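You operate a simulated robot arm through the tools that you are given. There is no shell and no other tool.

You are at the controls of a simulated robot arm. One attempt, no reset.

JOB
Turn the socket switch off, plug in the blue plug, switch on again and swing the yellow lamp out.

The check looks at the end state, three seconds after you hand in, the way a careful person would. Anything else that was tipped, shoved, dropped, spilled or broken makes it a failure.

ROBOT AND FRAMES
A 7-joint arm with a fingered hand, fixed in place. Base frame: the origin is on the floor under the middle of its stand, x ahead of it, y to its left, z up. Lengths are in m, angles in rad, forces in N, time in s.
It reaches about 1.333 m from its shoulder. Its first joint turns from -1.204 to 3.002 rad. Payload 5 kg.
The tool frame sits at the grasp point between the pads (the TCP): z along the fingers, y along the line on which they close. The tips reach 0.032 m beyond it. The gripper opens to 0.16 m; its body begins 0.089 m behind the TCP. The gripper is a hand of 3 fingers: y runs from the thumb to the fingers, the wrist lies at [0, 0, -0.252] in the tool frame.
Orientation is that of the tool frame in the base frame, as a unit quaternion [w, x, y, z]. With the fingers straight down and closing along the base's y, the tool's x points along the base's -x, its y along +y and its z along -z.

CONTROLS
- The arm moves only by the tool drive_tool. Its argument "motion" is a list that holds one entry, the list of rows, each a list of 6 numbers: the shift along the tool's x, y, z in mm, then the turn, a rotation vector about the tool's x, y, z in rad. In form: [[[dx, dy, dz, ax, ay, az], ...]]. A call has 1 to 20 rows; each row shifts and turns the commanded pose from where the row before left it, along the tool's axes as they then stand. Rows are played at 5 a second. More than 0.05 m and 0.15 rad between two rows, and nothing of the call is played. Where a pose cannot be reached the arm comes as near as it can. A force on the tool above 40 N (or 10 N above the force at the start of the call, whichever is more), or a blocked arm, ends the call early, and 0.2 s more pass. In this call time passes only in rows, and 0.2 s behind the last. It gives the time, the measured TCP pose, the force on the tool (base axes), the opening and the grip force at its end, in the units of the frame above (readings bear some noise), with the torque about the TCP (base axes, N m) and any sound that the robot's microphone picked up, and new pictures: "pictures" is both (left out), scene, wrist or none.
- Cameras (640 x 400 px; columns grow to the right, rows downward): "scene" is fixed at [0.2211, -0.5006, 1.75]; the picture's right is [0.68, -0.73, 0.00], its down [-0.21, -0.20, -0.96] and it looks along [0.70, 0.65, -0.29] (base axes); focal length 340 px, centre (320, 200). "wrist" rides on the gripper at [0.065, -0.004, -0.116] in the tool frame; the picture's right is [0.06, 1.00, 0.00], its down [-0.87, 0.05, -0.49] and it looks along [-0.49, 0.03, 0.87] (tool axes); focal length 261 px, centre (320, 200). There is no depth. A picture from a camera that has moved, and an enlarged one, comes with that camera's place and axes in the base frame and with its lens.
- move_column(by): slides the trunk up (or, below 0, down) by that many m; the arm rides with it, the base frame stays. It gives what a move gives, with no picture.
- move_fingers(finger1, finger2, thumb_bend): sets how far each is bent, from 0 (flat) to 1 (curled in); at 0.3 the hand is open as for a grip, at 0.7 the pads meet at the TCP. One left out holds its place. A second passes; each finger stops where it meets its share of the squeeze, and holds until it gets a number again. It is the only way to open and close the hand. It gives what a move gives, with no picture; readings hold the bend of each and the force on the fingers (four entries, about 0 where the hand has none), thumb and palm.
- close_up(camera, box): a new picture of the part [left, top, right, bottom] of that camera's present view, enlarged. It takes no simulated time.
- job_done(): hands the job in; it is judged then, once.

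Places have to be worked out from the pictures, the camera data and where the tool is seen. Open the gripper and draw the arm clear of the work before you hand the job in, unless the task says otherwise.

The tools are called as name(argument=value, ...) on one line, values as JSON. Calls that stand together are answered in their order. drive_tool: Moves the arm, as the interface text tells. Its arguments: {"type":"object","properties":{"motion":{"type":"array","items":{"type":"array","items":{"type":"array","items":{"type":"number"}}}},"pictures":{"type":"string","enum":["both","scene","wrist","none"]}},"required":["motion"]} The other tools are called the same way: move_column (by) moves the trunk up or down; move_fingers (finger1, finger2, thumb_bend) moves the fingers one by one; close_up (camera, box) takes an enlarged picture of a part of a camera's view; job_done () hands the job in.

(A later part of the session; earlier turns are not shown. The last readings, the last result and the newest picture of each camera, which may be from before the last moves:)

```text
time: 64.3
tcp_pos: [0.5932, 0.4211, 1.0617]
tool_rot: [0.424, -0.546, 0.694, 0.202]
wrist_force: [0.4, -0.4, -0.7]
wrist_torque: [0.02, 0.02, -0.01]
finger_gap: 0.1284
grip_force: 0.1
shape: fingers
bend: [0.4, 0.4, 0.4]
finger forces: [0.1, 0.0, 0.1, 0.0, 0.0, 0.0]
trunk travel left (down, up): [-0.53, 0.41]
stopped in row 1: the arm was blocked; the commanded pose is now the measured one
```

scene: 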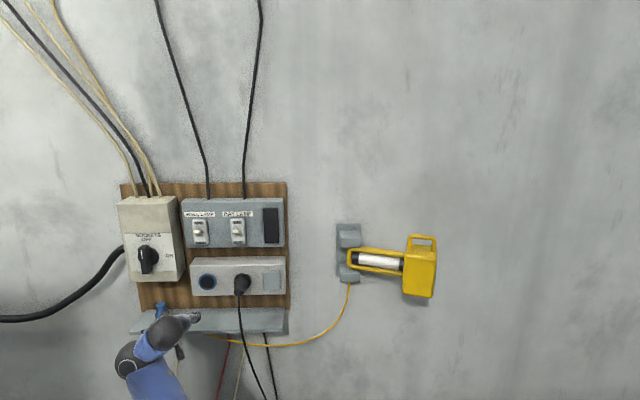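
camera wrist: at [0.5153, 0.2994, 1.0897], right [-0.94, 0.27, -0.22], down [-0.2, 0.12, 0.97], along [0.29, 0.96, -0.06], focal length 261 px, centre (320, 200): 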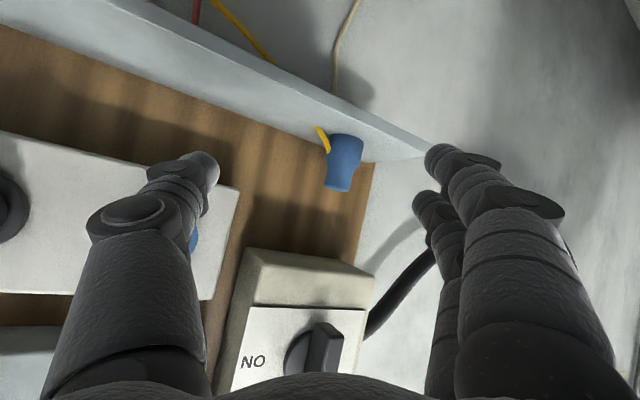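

I think I understand the wrist now: it has two bends in series and is folded on the wrong side; I need to swing the hand direction up, then left, then down around its inner axis to unfold it. First I pitch up and raise the hand, keeping clear of the board.

drive_tool(motion=[[[-26.5, -4.6, -22.7, 0.0614, -0.1106, 0.0313], [-28, -4, -18.8, 0.0614, -0.1106, 0.0313], [-29, -3.6, -15, 0.0614, -0.1106, 0.0313], [-30.5, -3.3, -11.2, 0.0614, -0.1106, 0.0313], [-31.5, -3, -7.5, 0.0614, -0.1106, 0.0313], [-32.5, -2.4, -3.7, 0.0614, -0.1106, 0.0313], [-33.3, -1.6, 0.3, 0.0614, -0.1106, 0.0313], [-33.9, -0.8, 4.2, 0.0614, -0.1106, 0.0313]]], pictures="both")

```text
time: 66.1
tcp_pos: [0.5185, 0.3634, 1.3564]
tool_rot: [0.765, -0.204, 0.534, 0.295]
wrist_force: [-1.7, 1.4, 1.2]
wrist_torque: [-0.01, 0.09, -0.12]
finger_gap: 0.1281
grip_force: 0.0
shape: fingers
bend: [0.4, 0.4, 0.4]
finger forces: [0.0, 0.1, 0.0, 0.0, 0.1, 0.0]
out of reach, approached as far as the arm can: row 2, 3, 4, 5
trunk travel left (down, up): [-0.53, 0.41]
camera wrist: at [0.4582, 0.3029, 1.2561], right [-0.65, 0.75, -0.06], down [-0.6, -0.47, 0.65], along [0.46, 0.46, 0.76], focal length 261 px, centre (320, 200)
```

scene: 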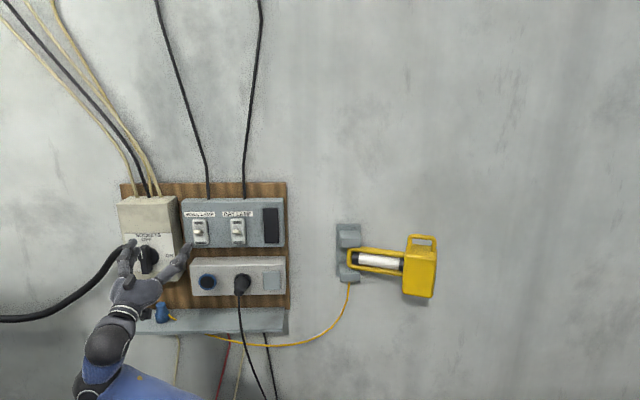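
wrist: 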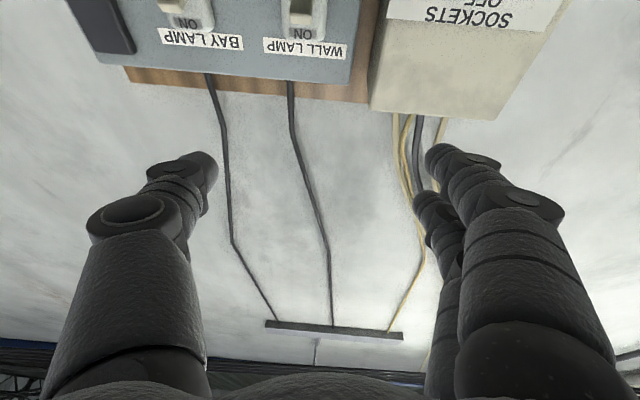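

The hand is up at pitch +20°, heading 42°, exactly as commanded. Now I yaw it left to heading about 88° around the TCP, which swings the wrist link to the other side.

drive_tool(motion=[[[0, 0, 0, -0.1309, 0.0422, 0.0289], [0, 0, 0, -0.1309, 0.0422, 0.0289], [0, 0, 0, -0.1309, 0.0422, 0.0289], [0, 0, 0, -0.1309, 0.0422, 0.0289], [0, 0, 0, -0.1309, 0.0422, 0.0289], [0, 0, 0, -0.1309, 0.0422, 0.0289]]], pictures="both")

```text
time: 67.5
tcp_pos: [0.5219, 0.3606, 1.3556]
tool_rot: [0.529, -0.469, 0.486, 0.514]
wrist_force: [0.7, -0.3, 0.8]
wrist_torque: [0.04, 0.02, 0.0]
finger_gap: 0.128
grip_force: 0.1
shape: fingers
bend: [0.4, 0.4, 0.4]
finger forces: [0.0, 0.0, 0.1, 0.0, 0.0, 0.0]
trunk travel left (down, up): [-0.53, 0.41]
camera wrist: at [0.5239, 0.2504, 1.2812], right [-1.0, 0.04, -0.06], down [-0.07, -0.56, 0.82], along [0.0, 0.83, 0.56], focal length 261 px, centre (320, 200)
```

scene: 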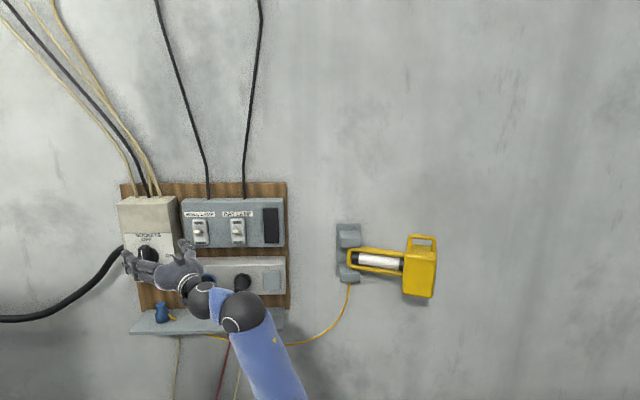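
wrist: 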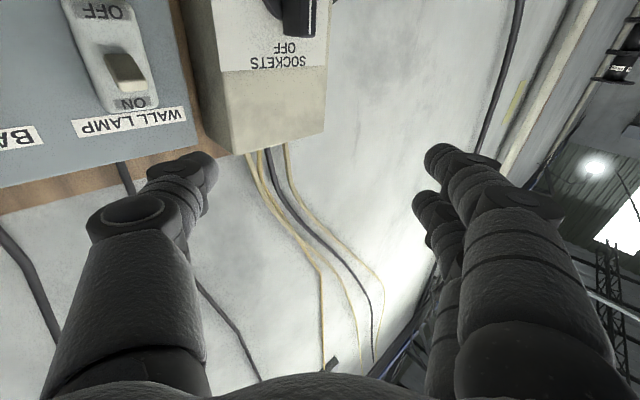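

The wrist link now points left, as hoped. I pitch down to -42° at heading 78° while lowering the tool 0.18 m, well clear of the board.

drive_tool(motion=[[[29.9, 0, -2.6, 0.0291, 0.1364, 0.0091], [30, 0, 1.2, 0.0291, 0.1364, 0.0091], [29.6, 0, 5, 0.0291, 0.1364, 0.0091], [28.7, 0, 8.7, 0.0291, 0.1364, 0.0091], [27.3, 0, 12.5, 0.0291, 0.1364, 0.0091], [25.2, 0, 16.3, 0.0291, 0.1364, 0.0091]]], pictures="both")

```text
time: 68.9
tcp_pos: [0.5197, 0.3567, 1.1746]
tool_rot: [0.315, -0.574, 0.712, 0.253]
wrist_force: [-1.1, 0.0, -0.3]
wrist_torque: [-0.01, -0.02, -0.06]
finger_gap: 0.1283
grip_force: 0.0
shape: fingers
bend: [0.4, 0.4, 0.4]
finger forces: [0.1, 0.1, 0.0, 0.0, 0.1, 0.0]
trunk travel left (down, up): [-0.53, 0.41]
camera wrist: at [0.4966, 0.23, 1.2048], right [-0.98, 0.17, -0.05], down [-0.01, 0.23, 0.97], along [0.18, 0.96, -0.22], focal length 261 px, centre (320, 200)
```

scene: 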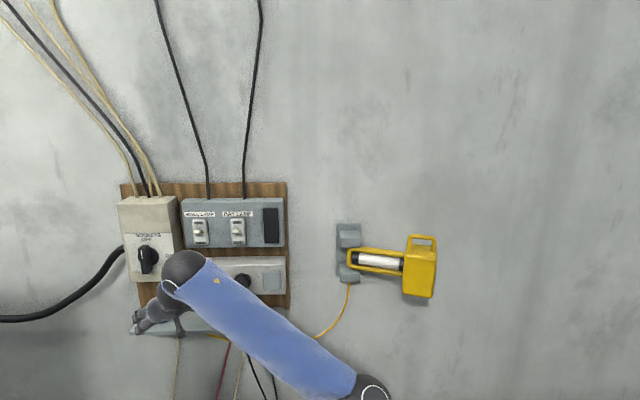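
wrist: 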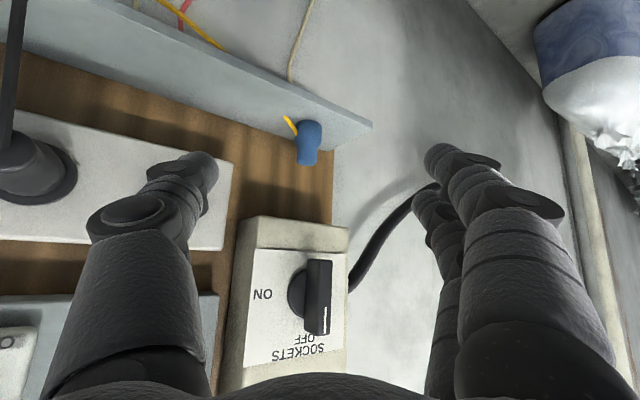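

The arm followed exactly: heading 78°, pitch -42°, unfolded wrist. I zoom on the plug from here to refine its position.

close_up(camera="wrist", box=[250, 100, 378, 180])

close_up(camera="scene", box=[110, 285, 206, 345])

```text
5.00 times, centred on (314, 140) of wrist
camera zoom: at [0.4966, 0.23, 1.2048], right [-0.98, 0.17, -0.05], down [-0.01, 0.23, 0.97], along [0.18, 0.96, -0.22], focal length 1303 px, centre (350, 500)
```

zoom: 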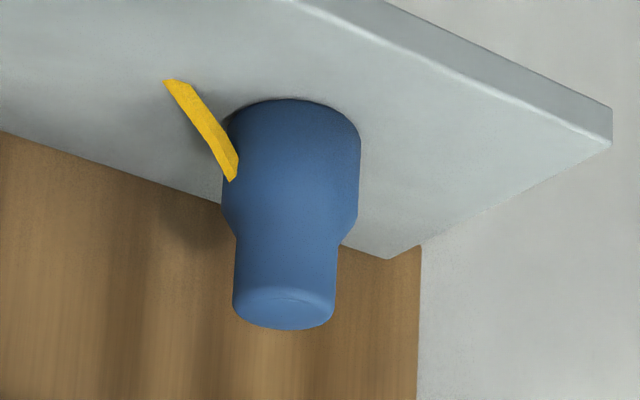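

```text
6.67 times, centred on (158, 315) of scene
camera zoom: at [0.2211, -0.5006, 1.75], right [0.68, -0.73, 0.0], down [-0.21, -0.2, -0.96], along [0.7, 0.65, -0.29], focal length 2265 px, centre (1400, -567)
```

zoom: 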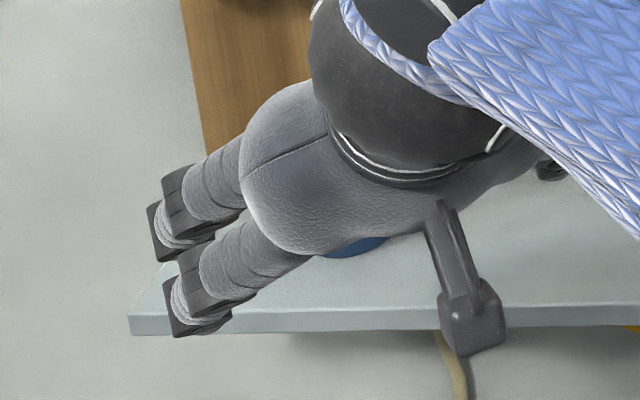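

Refined plug axis: (0.599, 0.635), shelf 0.981, plug top 1.042. I turn to heading 60°, pitch -45° and start toward the standoff point behind the plug on that line.

drive_tool(motion=[[[0, 0, 0, 0.0742, 0.0155, 0.0715], [0, 0, 0, 0.0742, 0.0155, 0.0715], [0, 0, 0, 0.0742, 0.0155, 0.0715], [-16.7, 14.2, 32.7, 0, 0, 0], [-16.7, 14.2, 32.7, 0, 0, 0], [-16.7, 14.2, 32.7, 0, 0, 0]]], pictures="wrist")

```text
time: 70.3
tcp_pos: [0.5345, 0.4705, 1.1425]
tool_rot: [0.332, -0.461, 0.8, 0.193]
wrist_force: [0.3, -0.7, 0.0]
wrist_torque: [0.01, 0.01, -0.05]
finger_gap: 0.1281
grip_force: 0.1
shape: fingers
bend: [0.4, 0.4, 0.4]
finger forces: [0.1, 0.0, 0.1, 0.0, 0.1, 0.0]
trunk travel left (down, up): [-0.53, 0.41]
camera wrist: at [0.4754, 0.3575, 1.1778], right [-0.89, 0.46, -0.04], down [0.09, 0.26, 0.96], along [0.45, 0.85, -0.27], focal length 261 px, centre (320, 200)
```

wrist: 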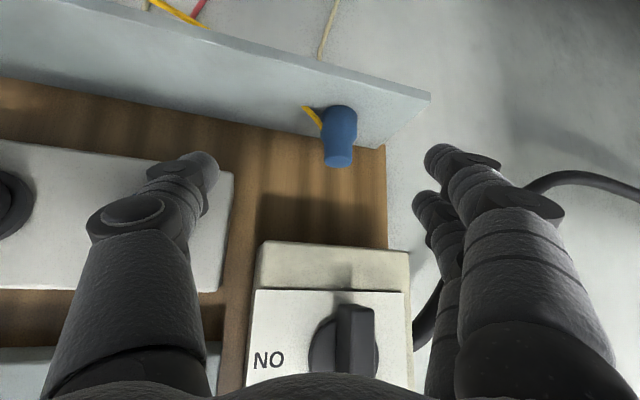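

Perfect tracking. I continue to the standoff point, 12 cm back from the plug.

drive_tool(motion=[[[-15.7, 13.4, 33, 0, 0, 0], [-15.7, 13.4, 33, 0, 0, 0]]], pictures="both")

close_up(camera="wrist", box=[256, 60, 384, 140])

```text
time: 70.9
tcp_pos: [0.5468, 0.5434, 1.1174]
tool_rot: [0.332, -0.462, 0.8, 0.191]
wrist_force: [0.2, 0.5, -0.3]
wrist_torque: [-0.02, 0.0, 0.02]
finger_gap: 0.1281
grip_force: 0.1
shape: fingers
bend: [0.4, 0.4, 0.4]
finger forces: [0.0, 0.1, 0.0, 0.0, 0.1, 0.1]
trunk travel left (down, up): [-0.53, 0.41]
camera wrist: at [0.487, 0.4301, 1.1527], right [-0.89, 0.46, -0.04], down [0.09, 0.26, 0.96], along [0.45, 0.85, -0.27], focal length 261 px, centre (320, 200)
```

scene: 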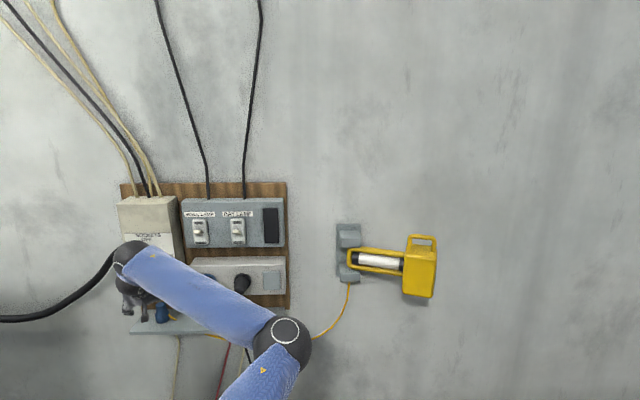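
wrist: 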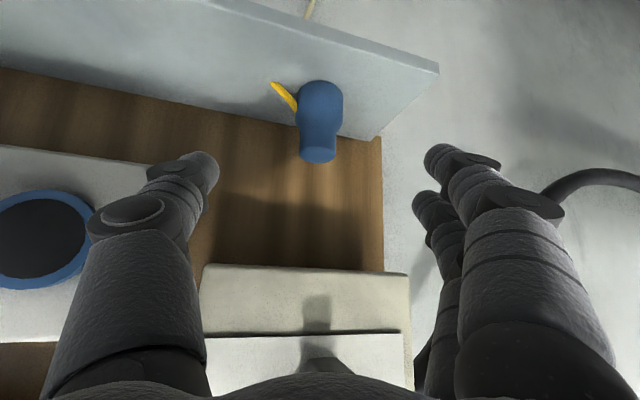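

```text
5.00 times, centred on (320, 100) of wrist
camera zoom: at [0.487, 0.4301, 1.1527], right [-0.89, 0.46, -0.04], down [0.09, 0.26, 0.96], along [0.45, 0.85, -0.27], focal length 1303 px, centre (320, 700)
```

zoom: 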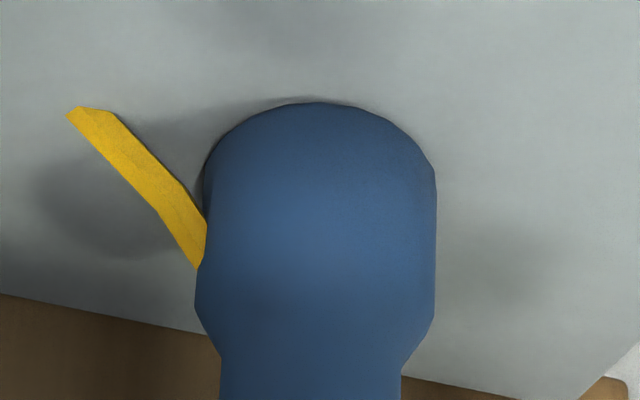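

The plug axis lies exactly on the hand's axis, about 148 mm ahead at mid-height. I advance 90 mm along the tool axis, with thumb and fingers straddling the plug.

drive_tool(motion=[[[0, 0, 30, 0, 0, 0], [0, 0, 30, 0, 0, 0], [0, 0, 30, 0, 0, 0]]], pictures="both")

```text
time: 71.7
tcp_pos: [0.5768, 0.5993, 1.053]
tool_rot: [0.332, -0.462, 0.799, 0.193]
wrist_force: [0.0, 1.0, -0.2]
wrist_torque: [-0.01, -0.01, 0.04]
finger_gap: 0.1282
grip_force: 0.1
shape: fingers
bend: [0.4, 0.4, 0.4]
finger forces: [0.0, 0.0, 0.0, 0.0, 0.0, 0.0]
trunk travel left (down, up): [-0.53, 0.41]
camera wrist: at [0.5182, 0.486, 1.0893], right [-0.89, 0.46, -0.04], down [0.09, 0.26, 0.96], along [0.45, 0.85, -0.27], focal length 261 px, centre (320, 200)
```

scene: 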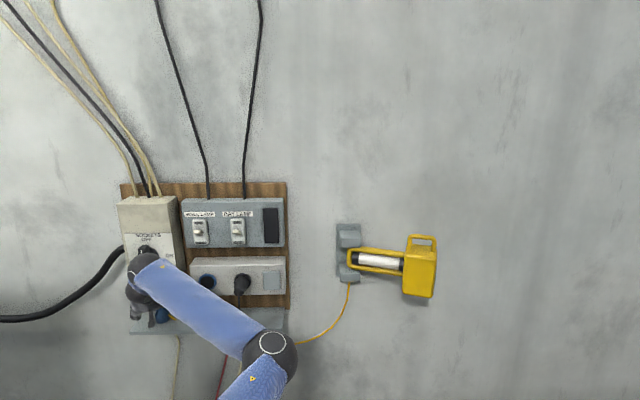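
wrist: 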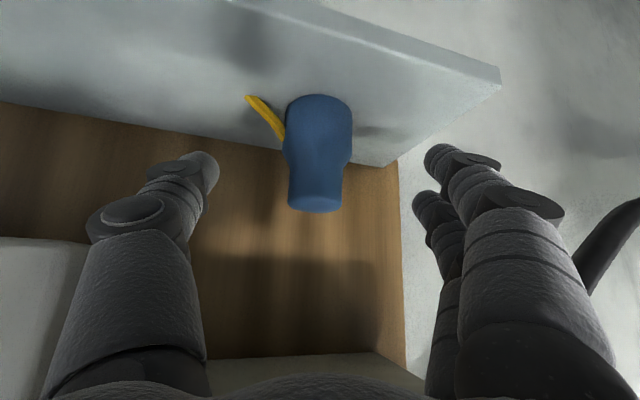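

Still centred. I advance another 27 mm so the fingertips reach the plug's mid-height without touching the shelf.

drive_tool(motion=[[[0, 0, 14, 0, 0, 0], [0, 0, 13, 0, 0, 0]]], pictures="wrist")

move_fingers(finger1=0.52, finger2=0.52, thumb_bend=0.52)

close_up(camera="wrist", box=[0, 0, 640, 400])

```text
time: 72.3
tcp_pos: [0.5865, 0.6151, 1.036]
tool_rot: [0.333, -0.462, 0.799, 0.193]
wrist_force: [0.2, 0.0, 0.6]
wrist_torque: [-0.01, -0.01, 0.0]
finger_gap: 0.1284
grip_force: 0.0
shape: fingers
bend: [0.4, 0.4, 0.4]
finger forces: [0.0, 0.0, 0.0, 0.0, 0.0, 0.0]
trunk travel left (down, up): [-0.53, 0.41]
camera wrist: at [0.5272, 0.5019, 1.0713], right [-0.89, 0.46, -0.04], down [0.09, 0.26, 0.96], along [0.45, 0.85, -0.27], focal length 261 px, centre (320, 200)
```

wrist: 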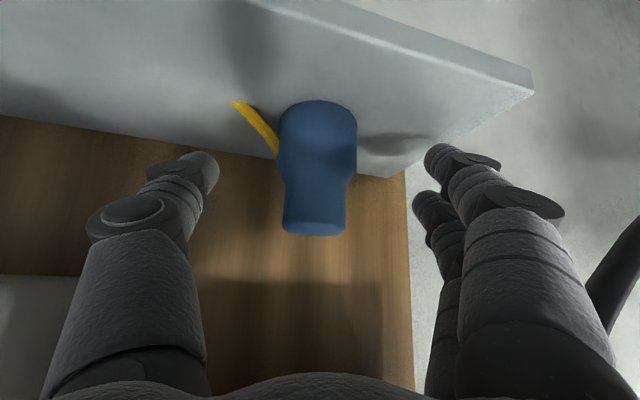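

```text
time: 73.3
tcp_pos: [0.5874, 0.615, 1.0349]
tool_rot: [0.333, -0.462, 0.799, 0.193]
wrist_force: [-0.2, 0.1, -0.6]
wrist_torque: [-0.02, 0.02, -0.02]
finger_gap: 0.0798
grip_force: 0.1
shape: fingers
bend: [0.52, 0.52, 0.52]
finger forces: [0.1, 0.1, 0.0, 0.0, 0.0, 0.1]
trunk travel left (down, up): [-0.53, 0.41]
```

```text
1.00 times, centred on (320, 200) of wrist (not enlarged: the box is as wide or as high as the picture)
camera zoom: at [0.5273, 0.5017, 1.0715], right [-0.89, 0.46, -0.04], down [0.09, 0.26, 0.96], along [0.45, 0.85, -0.27], focal length 261 px, centre (320, 200)
```

zoom: 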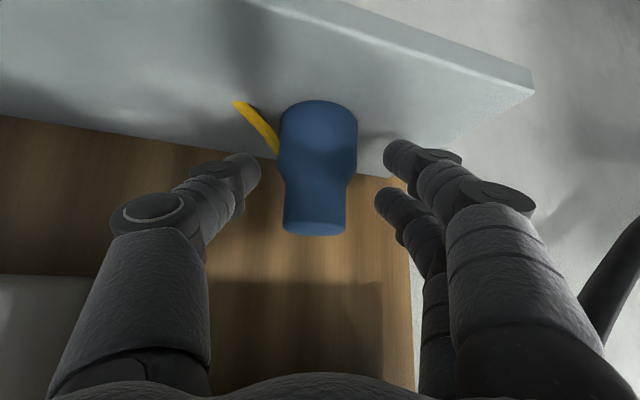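

Fingertips sit at the right height on both sides with no contact yet. I close on the plug.

move_fingers(finger1=0.7, finger2=0.7, thumb_bend=0.7)

close_up(camera="wrist", box=[0, 0, 640, 400])

```text
time: 74.3
tcp_pos: [0.5863, 0.6149, 1.0351]
tool_rot: [0.332, -0.462, 0.799, 0.193]
wrist_force: [0.4, -0.5, 0.2]
wrist_torque: [-0.02, 0.02, -0.02]
finger_gap: 0.0476
grip_force: 15.1
shape: fingers
bend: [0.59, 0.66, 0.65]
finger forces: [10.1, 4.1, 0.0, 0.0, 15.7, 0.0]
trunk travel left (down, up): [-0.53, 0.41]
```

```text
1.00 times, centred on (320, 200) of wrist (not enlarged: the box is as wide or as high as the picture)
camera zoom: at [0.5273, 0.5016, 1.0715], right [-0.89, 0.46, -0.04], down [0.09, 0.26, 0.96], along [0.45, 0.85, -0.27], focal length 261 px, centre (320, 200)
```

zoom: 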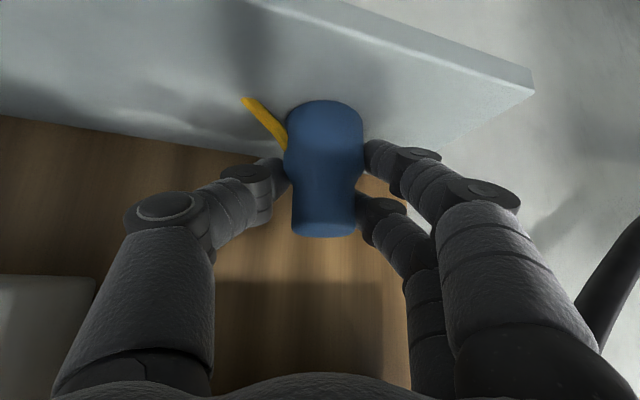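

The plug is gripped with about 15 N. I lift it slightly and then draw it out from under the box.

drive_tool(motion=[[[-7, 0, -7, 0, 0, 0], [-7, 0, -7, 0, 0, 0], [-7, 0, -7, 0, 0, 0]]], pictures="both")

```text
time: 75.1
tcp_pos: [0.5863, 0.6159, 1.0644]
tool_rot: [0.332, -0.463, 0.799, 0.193]
wrist_force: [-0.7, -0.1, -1.2]
wrist_torque: [-0.02, -0.01, -0.01]
finger_gap: 0.0476
grip_force: 14.9
shape: fingers
bend: [0.59, 0.66, 0.65]
finger forces: [10.2, 3.9, 0.0, 0.1, 14.9, 0.0]
trunk travel left (down, up): [-0.53, 0.41]
camera wrist: at [0.5274, 0.5018, 1.101], right [-0.89, 0.46, -0.04], down [0.09, 0.26, 0.96], along [0.45, 0.85, -0.27], focal length 261 px, centre (320, 200)
```

scene: 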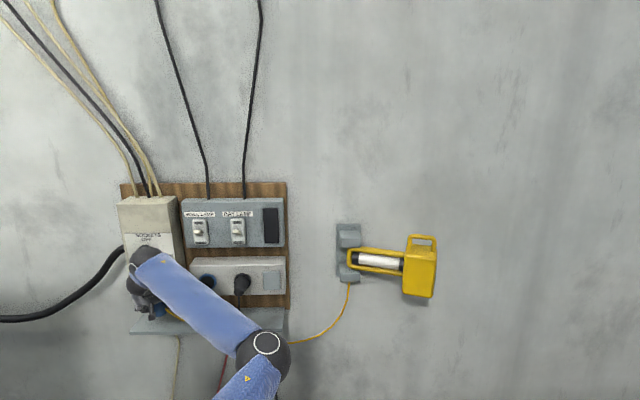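
wrist: 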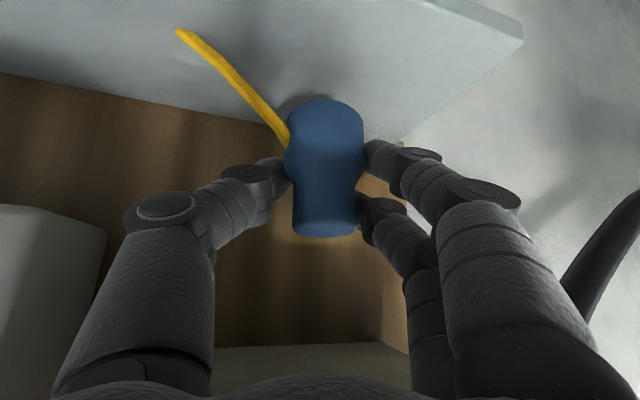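

The plug came up cleanly. I retreat along the approach line, out from under the switch box.

drive_tool(motion=[[[0, 0, -20, 0, 0, 0], [0, 0, -30, 0, 0, 0], [0, 0, -35, 0, 0, 0], [0, 0, -35, 0, 0, 0]]], pictures="both")

```text
time: 76.1
tcp_pos: [0.5449, 0.5405, 1.1508]
tool_rot: [0.332, -0.463, 0.799, 0.193]
wrist_force: [-0.5, 0.5, -0.1]
wrist_torque: [0.03, 0.0, 0.02]
finger_gap: 0.0476
grip_force: 14.1
shape: fingers
bend: [0.59, 0.66, 0.65]
finger forces: [10.1, 3.9, 0.1, 0.0, 14.8, 0.0]
trunk travel left (down, up): [-0.53, 0.41]
camera wrist: at [0.4857, 0.4265, 1.1859], right [-0.89, 0.46, -0.04], down [0.09, 0.26, 0.96], along [0.45, 0.85, -0.27], focal length 261 px, centre (320, 200)
```

scene: 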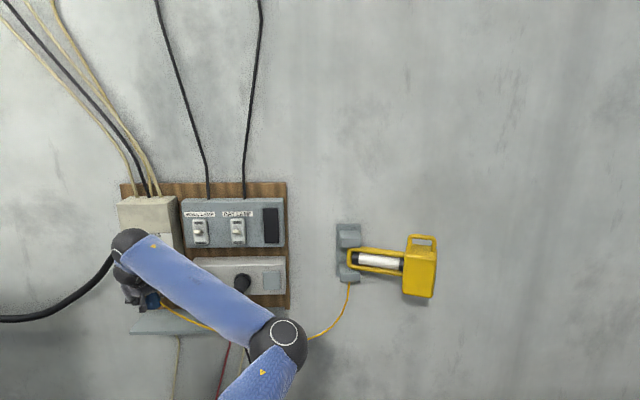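
wrist: 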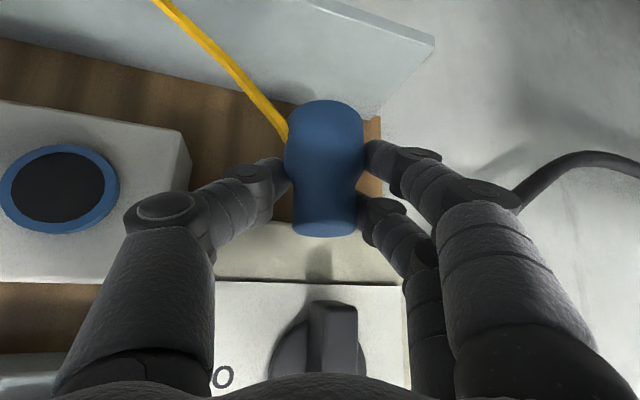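

The plug is secure. I retrace the unfolding loop in reverse (back to heading 78°, then up) so the hand can later point upward.

drive_tool(motion=[[[26.2, -17.5, -34.6, 0, 0, 0], [26.2, -17.5, -34.6, 0, 0, 0], [26.2, -17.5, -34.6, 0, 0, 0], [26.2, -17.5, -34.6, 0, 0, 0], [0, 0, 0, -0.0742, -0.0155, -0.0715], [0, 0, 0, -0.0742, -0.0155, -0.0715], [0, 0, 0, -0.0742, -0.0155, -0.0715], [-22.3, 0, -20.1, -0.0291, -0.1364, -0.0091], [-25.2, 0, -16.3, -0.0291, -0.1364, -0.0091], [-27.3, 0, -12.5, -0.0291, -0.1364, -0.0091], [-28.7, 0, -8.7, -0.0291, -0.1364, -0.0091], [-29.6, 0, -5, -0.0291, -0.1364, -0.0091], [-30, 0, -1.2, -0.0291, -0.1364, -0.0091]]], pictures="both")

```text
time: 78.9
tcp_pos: [0.5227, 0.3586, 1.3553]
tool_rot: [0.529, -0.469, 0.486, 0.513]
wrist_force: [-0.6, -0.1, -0.6]
wrist_torque: [0.0, -0.01, 0.01]
finger_gap: 0.0474
grip_force: 14.1
shape: fingers
bend: [0.59, 0.66, 0.65]
finger forces: [10.2, 3.4, 0.0, 0.0, 14.1, 0.0]
trunk travel left (down, up): [-0.53, 0.41]
camera wrist: at [0.5235, 0.2506, 1.2799], right [-1.0, 0.04, -0.06], down [-0.07, -0.56, 0.82], along [0.0, 0.83, 0.56], focal length 261 px, centre (320, 200)
```

scene: 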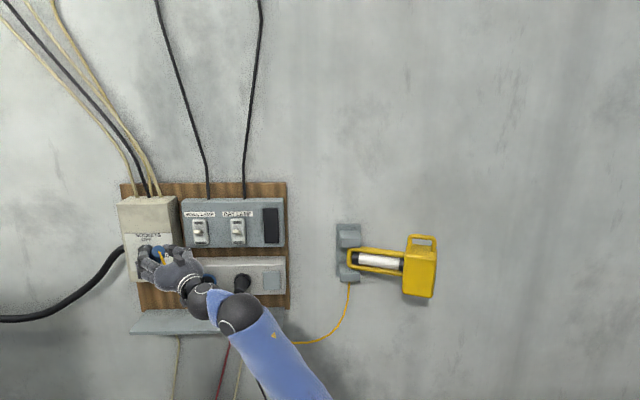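
wrist: 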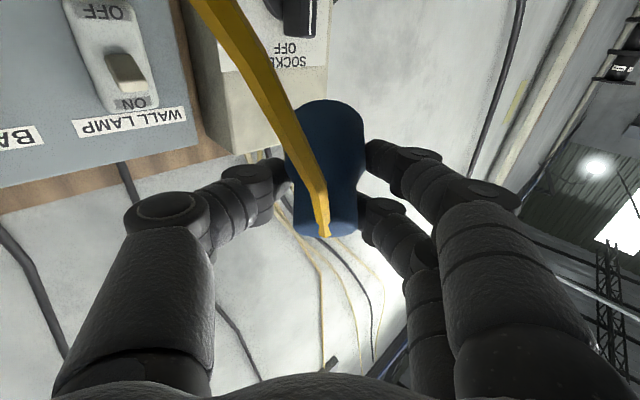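

The cord turns out to leave from the narrow tail, confirming the wide end is the contact face. I continue the reverse loop to heading 42°, pitch +20°.

drive_tool(motion=[[[0, 0, 0, 0.1309, -0.0422, -0.0289], [0, 0, 0, 0.1309, -0.0422, -0.0289], [0, 0, 0, 0.1309, -0.0422, -0.0289], [0, 0, 0, 0.1309, -0.0422, -0.0289], [0, 0, 0, 0.1309, -0.0422, -0.0289], [0, 0, 0, 0.1309, -0.0422, -0.0289]]], pictures="scene")

move_column(by=-0.3)

```text
time: 80.5
tcp_pos: [0.4993, 0.3864, 1.3399]
tool_rot: [0.761, -0.313, 0.506, 0.257]
wrist_force: [0.2, -0.4, -0.5]
wrist_torque: [0.01, -0.05, 0.03]
finger_gap: 0.0472
grip_force: 13.7
shape: fingers
bend: [0.59, 0.66, 0.66]
finger forces: [10.0, 3.7, 0.0, 0.0, 13.9, 0.0]
out of reach, approached as far as the arm can: row 6
trunk travel left (down, up): [-0.53, 0.41]
stopped in row 6: the arm was blocked; the commanded pose is now the measured one
```

scene: 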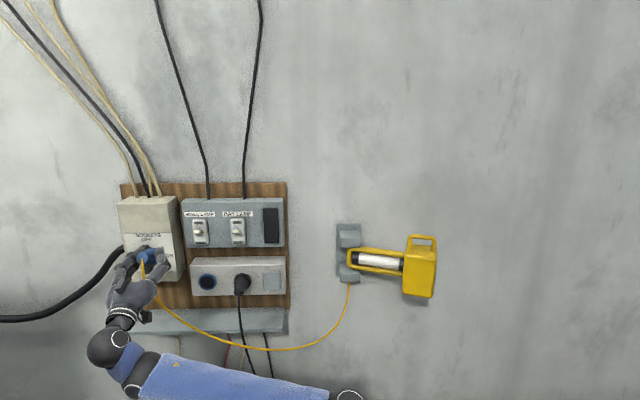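

```text
time: 83.5
tcp_pos: [0.4986, 0.3873, 1.0412]
tool_rot: [0.762, -0.313, 0.506, 0.256]
wrist_force: [-0.1, -0.3, -1.7]
wrist_torque: [0.0, 0.02, 0.0]
finger_gap: 0.047
grip_force: 13.4
shape: fingers
bend: [0.59, 0.66, 0.66]
finger forces: [10.0, 3.5, 0.1, 0.0, 13.7, 0.1]
trunk travel left (down, up): [-0.23, 0.71]
```

The last step was limited near the base; the plug is still firmly held. I move outward to the right and up, then turn to pitch +45°, heading 44° so that the plug face points straight at the wall.

drive_tool(motion=[[[-6.5, -23.8, 18.6, 0, 0, 0], [-6.5, -23.8, 18.6, 0, 0, 0], [-6.5, -23.8, 18.6, 0, 0, 0], [0, 0, 0, 0.0377, -0.1187, 0.0419], [0, 0, 0, 0.0377, -0.1187, 0.0419], [0, 0, 0, 0.0377, -0.1187, 0.0419], [0, 0, 0, 0.0377, -0.1187, 0.0419]]], pictures="both")

```text
time: 85.1
tcp_pos: [0.5753, 0.3771, 1.0912]
tool_rot: [0.857, -0.143, 0.354, 0.347]
wrist_force: [0.0, 0.2, -0.5]
wrist_torque: [-0.05, 0.04, 0.02]
finger_gap: 0.0466
grip_force: 12.1
shape: fingers
bend: [0.59, 0.67, 0.66]
finger forces: [9.4, 3.4, 0.1, 0.0, 12.7, 0.1]
trunk travel left (down, up): [-0.23, 0.71]
camera wrist: at [0.5539, 0.3508, 0.9627], right [-0.66, 0.75, -0.04], down [-0.73, -0.63, 0.26], along [0.17, 0.21, 0.96], focal length 261 px, centre (320, 200)
```

scene: 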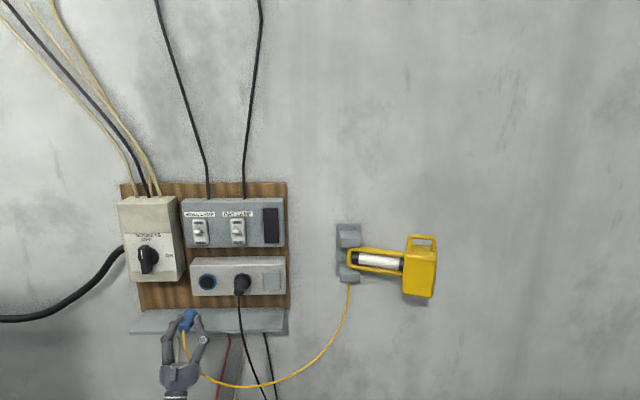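
wrist: 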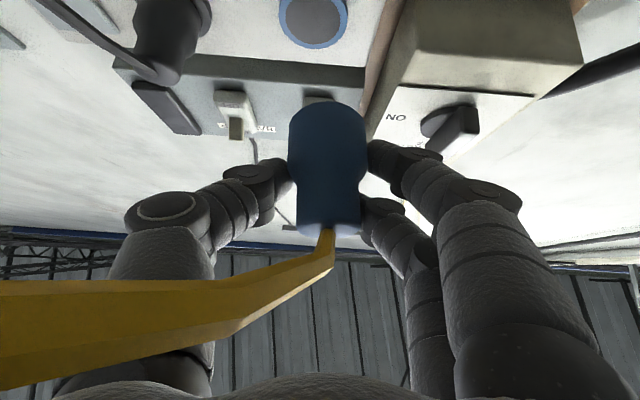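

The arm reached pitch +45°, heading 44° exactly. I check the plug's attitude in the scene view and the socket's position in the wrist view.

close_up(camera="scene", box=[140, 260, 268, 340])

close_up(camera="wrist", box=[230, 0, 422, 120])

close_up(camera="wrist", box=[240, 80, 432, 260])

```text
5.00 times, centred on (204, 300) of scene
camera zoom: at [0.2211, -0.5006, 1.75], right [0.68, -0.73, 0.0], down [-0.21, -0.2, -0.96], along [0.7, 0.65, -0.29], focal length 1699 px, centre (900, -300)
```

zoom: 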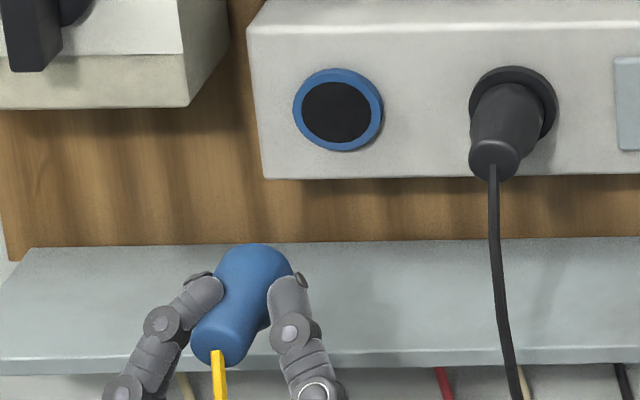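

```text
3.33 times, centred on (326, 60) of wrist
camera zoom: at [0.5539, 0.3508, 0.9627], right [-0.66, 0.75, -0.04], down [-0.73, -0.63, 0.26], along [0.17, 0.21, 0.96], focal length 869 px, centre (300, 667)
```

zoom: 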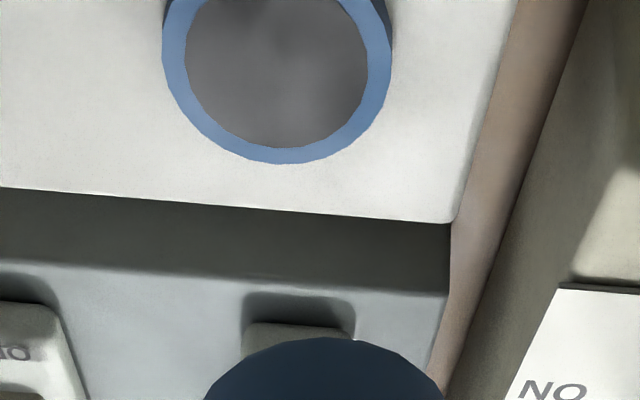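

```text
2.22 times, centred on (336, 170) of wrist
camera zoom: at [0.5539, 0.3508, 0.9627], right [-0.66, 0.75, -0.04], down [-0.73, -0.63, 0.26], along [0.17, 0.21, 0.96], focal length 579 px, centre (284, 267)
```

zoom: 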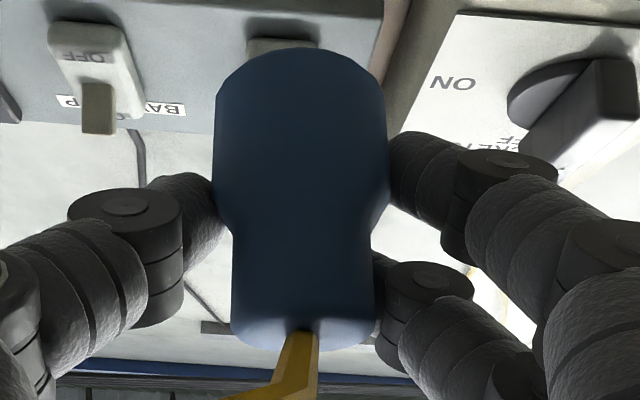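

The plug is aligned with the wall normal (checked against projections), sitting 3.7 mm left in the hand; the socket is at depth 0.856, T 0.140, height 1.142. I move to line the plug face up in front of the socket, about 9 cm away.

drive_tool(motion=[[[2.3, -7.7, 22.5, 0, 0, 0], [2.3, -7.7, 22.5, 0, 0, 0]]], pictures="both")

close_up(camera="scene", box=[150, 250, 278, 330])

close_up(camera="wrist", box=[230, 0, 422, 120])

```text
time: 85.7
tcp_pos: [0.6123, 0.3937, 1.1189]
tool_rot: [0.857, -0.143, 0.354, 0.347]
wrist_force: [0.5, -0.1, -0.6]
wrist_torque: [-0.03, 0.02, 0.01]
finger_gap: 0.0466
grip_force: 13.0
shape: fingers
bend: [0.59, 0.67, 0.66]
finger forces: [9.4, 3.4, 0.0, 0.0, 12.7, 0.0]
trunk travel left (down, up): [-0.23, 0.71]
camera wrist: at [0.5901, 0.3653, 0.9908], right [-0.66, 0.75, -0.04], down [-0.73, -0.63, 0.27], along [0.17, 0.21, 0.96], focal length 261 px, centre (320, 200)
```

scene: 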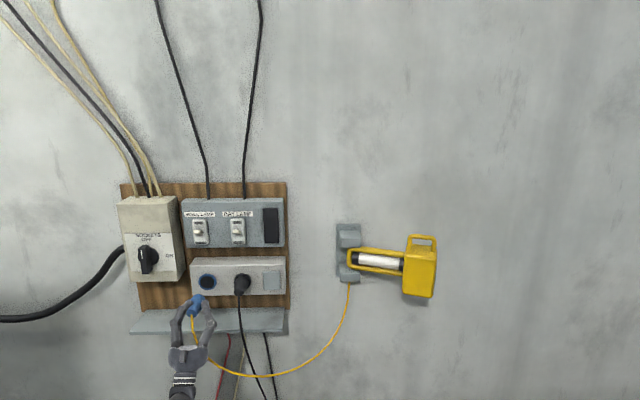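
wrist: 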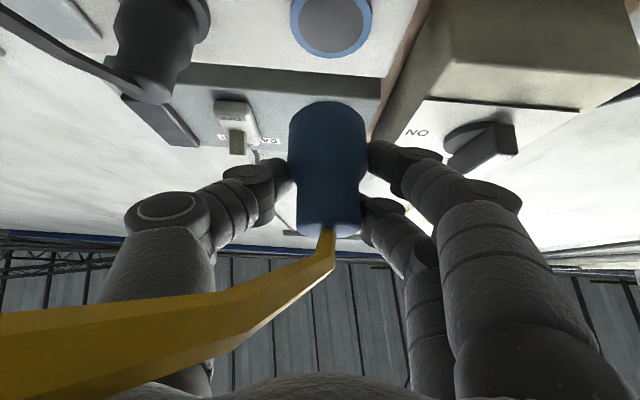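

```text
5.00 times, centred on (214, 290) of scene
camera zoom: at [0.2211, -0.5006, 1.75], right [0.68, -0.73, 0.0], down [-0.21, -0.2, -0.96], along [0.7, 0.65, -0.29], focal length 1699 px, centre (850, -250)
```

zoom: 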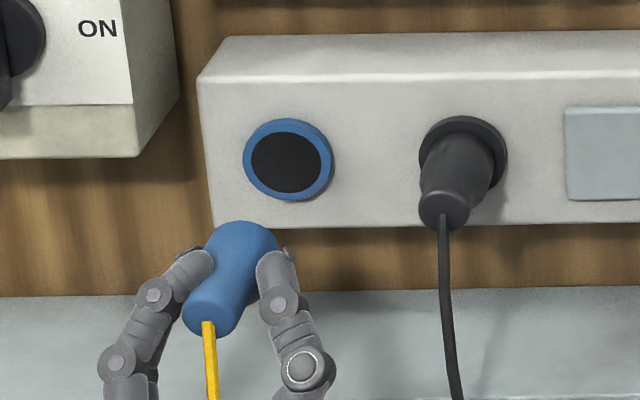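

```text
3.33 times, centred on (326, 60) of wrist
camera zoom: at [0.5901, 0.3653, 0.9908], right [-0.66, 0.75, -0.04], down [-0.73, -0.63, 0.27], along [0.17, 0.21, 0.96], focal length 869 px, centre (300, 667)
```

zoom: 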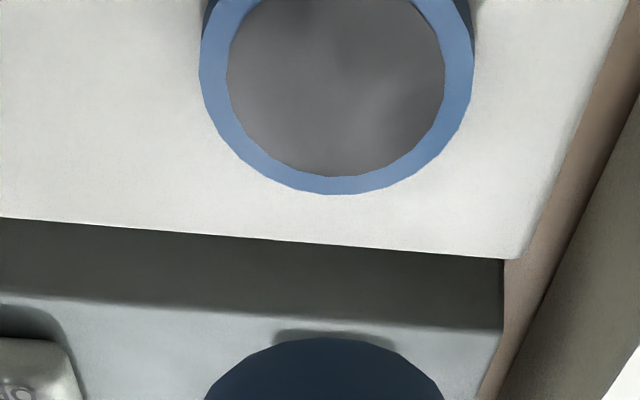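

Face-to-socket alignment is within about 1–2 mm. I correct slightly right and up and advance straight along the wall normal to about 15 mm short of the socket.

drive_tool(motion=[[[16, -1.2, 18, 0, 0, 0], [17, 0, 17, 0, 0, 0], [17, 0, 17, 0, 0, 0]]], pictures="both")

close_up(camera="scene", box=[160, 245, 256, 305])

close_up(camera="wrist", box=[230, 0, 422, 120])

```text
time: 86.5
tcp_pos: [0.6645, 0.4412, 1.1215]
tool_rot: [0.856, -0.143, 0.355, 0.346]
wrist_force: [0.3, -1.1, -1.2]
wrist_torque: [-0.04, 0.02, 0.0]
finger_gap: 0.0469
grip_force: 12.4
shape: fingers
bend: [0.59, 0.67, 0.66]
finger forces: [9.5, 3.3, 0.1, 0.0, 12.8, 0.1]
trunk travel left (down, up): [-0.23, 0.71]
camera wrist: at [0.6426, 0.4138, 0.9922], right [-0.66, 0.75, -0.04], down [-0.73, -0.63, 0.27], along [0.17, 0.21, 0.96], focal length 261 px, centre (320, 200)
```

scene: 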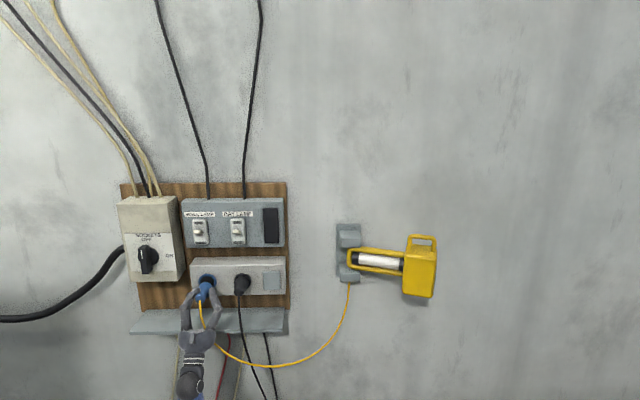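
wrist: 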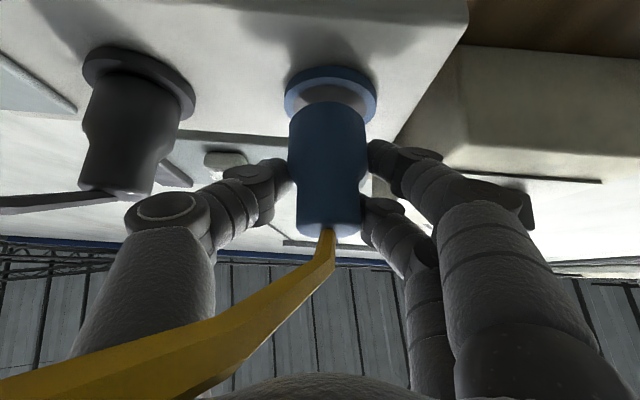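

```text
6.67 times, centred on (208, 275) of scene
camera zoom: at [0.2211, -0.5006, 1.75], right [0.68, -0.73, 0.0], down [-0.21, -0.2, -0.96], along [0.7, 0.65, -0.29], focal length 2265 px, centre (1067, -300)
```

zoom: 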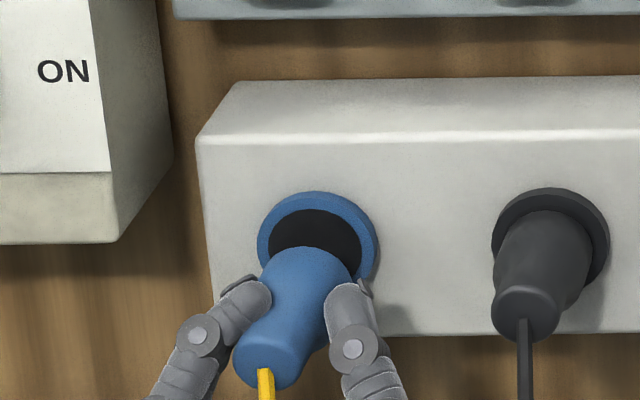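

```text
3.33 times, centred on (326, 60) of wrist
camera zoom: at [0.6426, 0.4138, 0.9922], right [-0.66, 0.75, -0.04], down [-0.73, -0.63, 0.27], along [0.17, 0.21, 0.96], focal length 869 px, centre (300, 667)
```

zoom: 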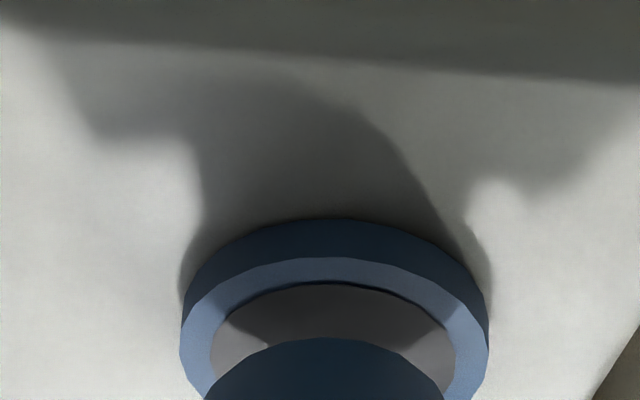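

Cross-checking the scene and wrist views: the plug actually sits about 14 mm lower than I assumed (centre height 1.129 versus socket 1.143), with a 21 mm gap to the ring. I raise it 14.5 mm and shift 1.6 mm left before any contact.

drive_tool(motion=[[[-5.1, 0.8, 5.1, 0, 0, 0], [-5.1, 0.8, 5.1, 0, 0, 0]]], pictures="none")

close_up(camera="scene", box=[176, 255, 240, 295])

close_up(camera="wrist", box=[250, 50, 410, 150])

```text
time: 87.1
tcp_pos: [0.6633, 0.4425, 1.1346]
tool_rot: [0.856, -0.144, 0.355, 0.347]
wrist_force: [-0.8, 0.5, -1.3]
wrist_torque: [-0.05, 0.03, 0.03]
finger_gap: 0.0463
grip_force: 12.6
shape: fingers
bend: [0.59, 0.67, 0.66]
finger forces: [9.5, 3.3, 0.0, 0.0, 12.6, 0.0]
trunk travel left (down, up): [-0.23, 0.71]
```

```text
10.00 times, centred on (208, 275) of scene
camera zoom: at [0.2211, -0.5006, 1.75], right [0.68, -0.73, 0.0], down [-0.21, -0.2, -0.96], along [0.7, 0.65, -0.29], focal length 3398 px, centre (1440, -550)
```

zoom: 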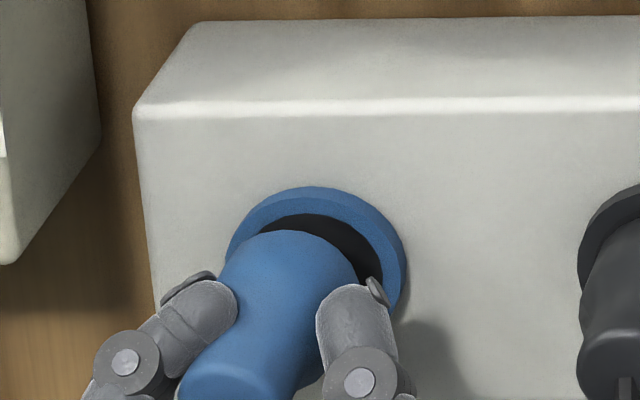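

```text
4.00 times, centred on (330, 100) of wrist
camera zoom: at [0.6413, 0.415, 1.0073], right [-0.66, 0.75, -0.04], down [-0.73, -0.63, 0.27], along [0.17, 0.21, 0.96], focal length 1043 px, centre (280, 600)
```

zoom: 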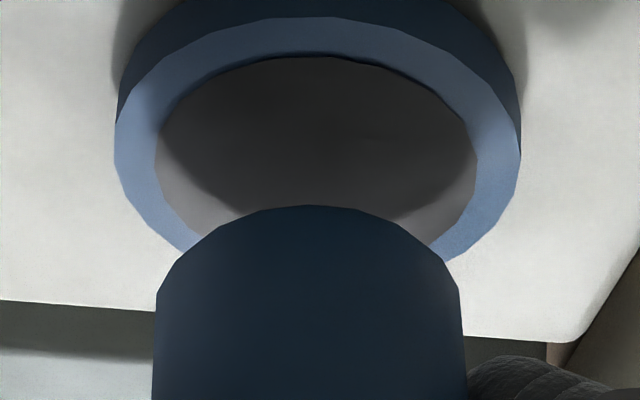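

Plug and socket are now aligned laterally within 0.5 mm, with the plug about 2 mm high. I correct that and move in slowly until contact.

drive_tool(motion=[[[1.2, 0.3, -1.2, 0, 0, 0], [5, 0, 5, 0, 0, 0], [5, 0, 5, 0, 0, 0]]], pictures="none")

close_up(camera="scene", box=[176, 255, 240, 295])

close_up(camera="wrist", box=[250, 50, 410, 150])

```text
time: 87.9
tcp_pos: [0.6732, 0.4532, 1.1332]
tool_rot: [0.857, -0.143, 0.354, 0.347]
wrist_force: [-0.3, -0.8, -0.7]
wrist_torque: [0.0, 0.0, 0.01]
finger_gap: 0.0467
grip_force: 13.1
shape: fingers
bend: [0.59, 0.67, 0.66]
finger forces: [9.7, 3.6, 0.0, 0.0, 12.7, 0.1]
trunk travel left (down, up): [-0.23, 0.71]
```

```text
10.00 times, centred on (208, 275) of scene
camera zoom: at [0.2211, -0.5006, 1.75], right [0.68, -0.73, 0.0], down [-0.21, -0.2, -0.96], along [0.7, 0.65, -0.29], focal length 3398 px, centre (1440, -550)
```

zoom: 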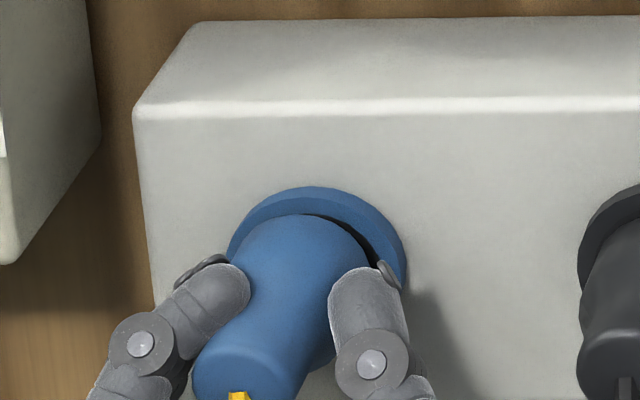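

```text
4.00 times, centred on (330, 100) of wrist
camera zoom: at [0.6511, 0.425, 1.0053], right [-0.66, 0.75, -0.04], down [-0.73, -0.63, 0.27], along [0.17, 0.21, 0.96], focal length 1043 px, centre (280, 600)
```

zoom: 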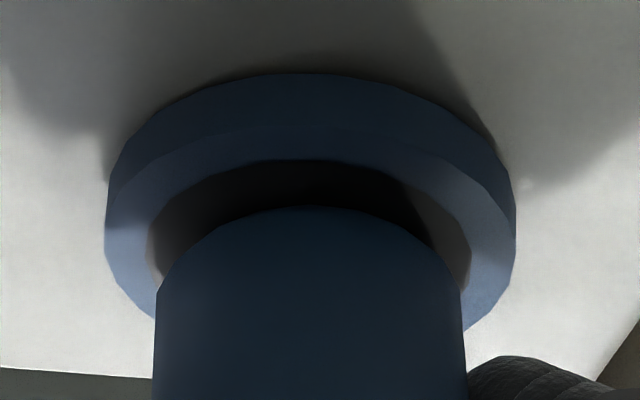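

The plug is centred in the ring with about 7 mm to go. I push in gently in small steps, watching the force.

drive_tool(motion=[[[1.5, 0, 1.5, 0, 0, 0], [1.5, 0, 1.5, 0, 0, 0], [1.5, 0, 1.5, 0, 0, 0], [1.5, 0, 1.5, 0, 0, 0]]], pictures="none")

close_up(camera="scene", box=[176, 255, 240, 295])

close_up(camera="wrist", box=[250, 50, 410, 150])

```text
time: 88.9
tcp_pos: [0.6771, 0.4559, 1.1355]
tool_rot: [0.857, -0.141, 0.353, 0.346]
wrist_force: [-16.9, -17.8, 3.5]
wrist_torque: [0.21, -0.16, 0.25]
finger_gap: 0.0468
grip_force: 19.3
shape: fingers
bend: [0.61, 0.67, 0.66]
finger forces: [11.8, 8.7, 0.0, 0.0, 17.8, 0.0]
trunk travel left (down, up): [-0.23, 0.71]
```

```text
10.00 times, centred on (208, 275) of scene
camera zoom: at [0.2211, -0.5006, 1.75], right [0.68, -0.73, 0.0], down [-0.21, -0.2, -0.96], along [0.7, 0.65, -0.29], focal length 3398 px, centre (1440, -550)
```

zoom: 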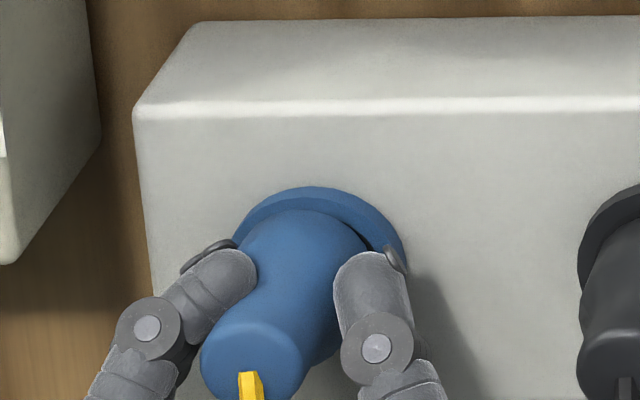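

```text
4.00 times, centred on (330, 100) of wrist
camera zoom: at [0.6553, 0.4293, 1.0078], right [-0.66, 0.75, -0.04], down [-0.73, -0.63, 0.26], along [0.17, 0.21, 0.96], focal length 1043 px, centre (280, 600)
```

zoom: 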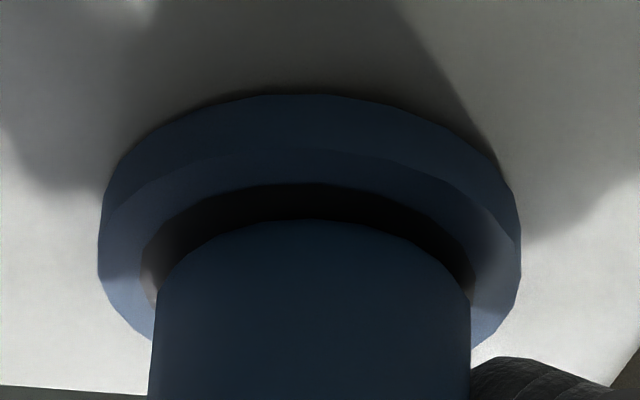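

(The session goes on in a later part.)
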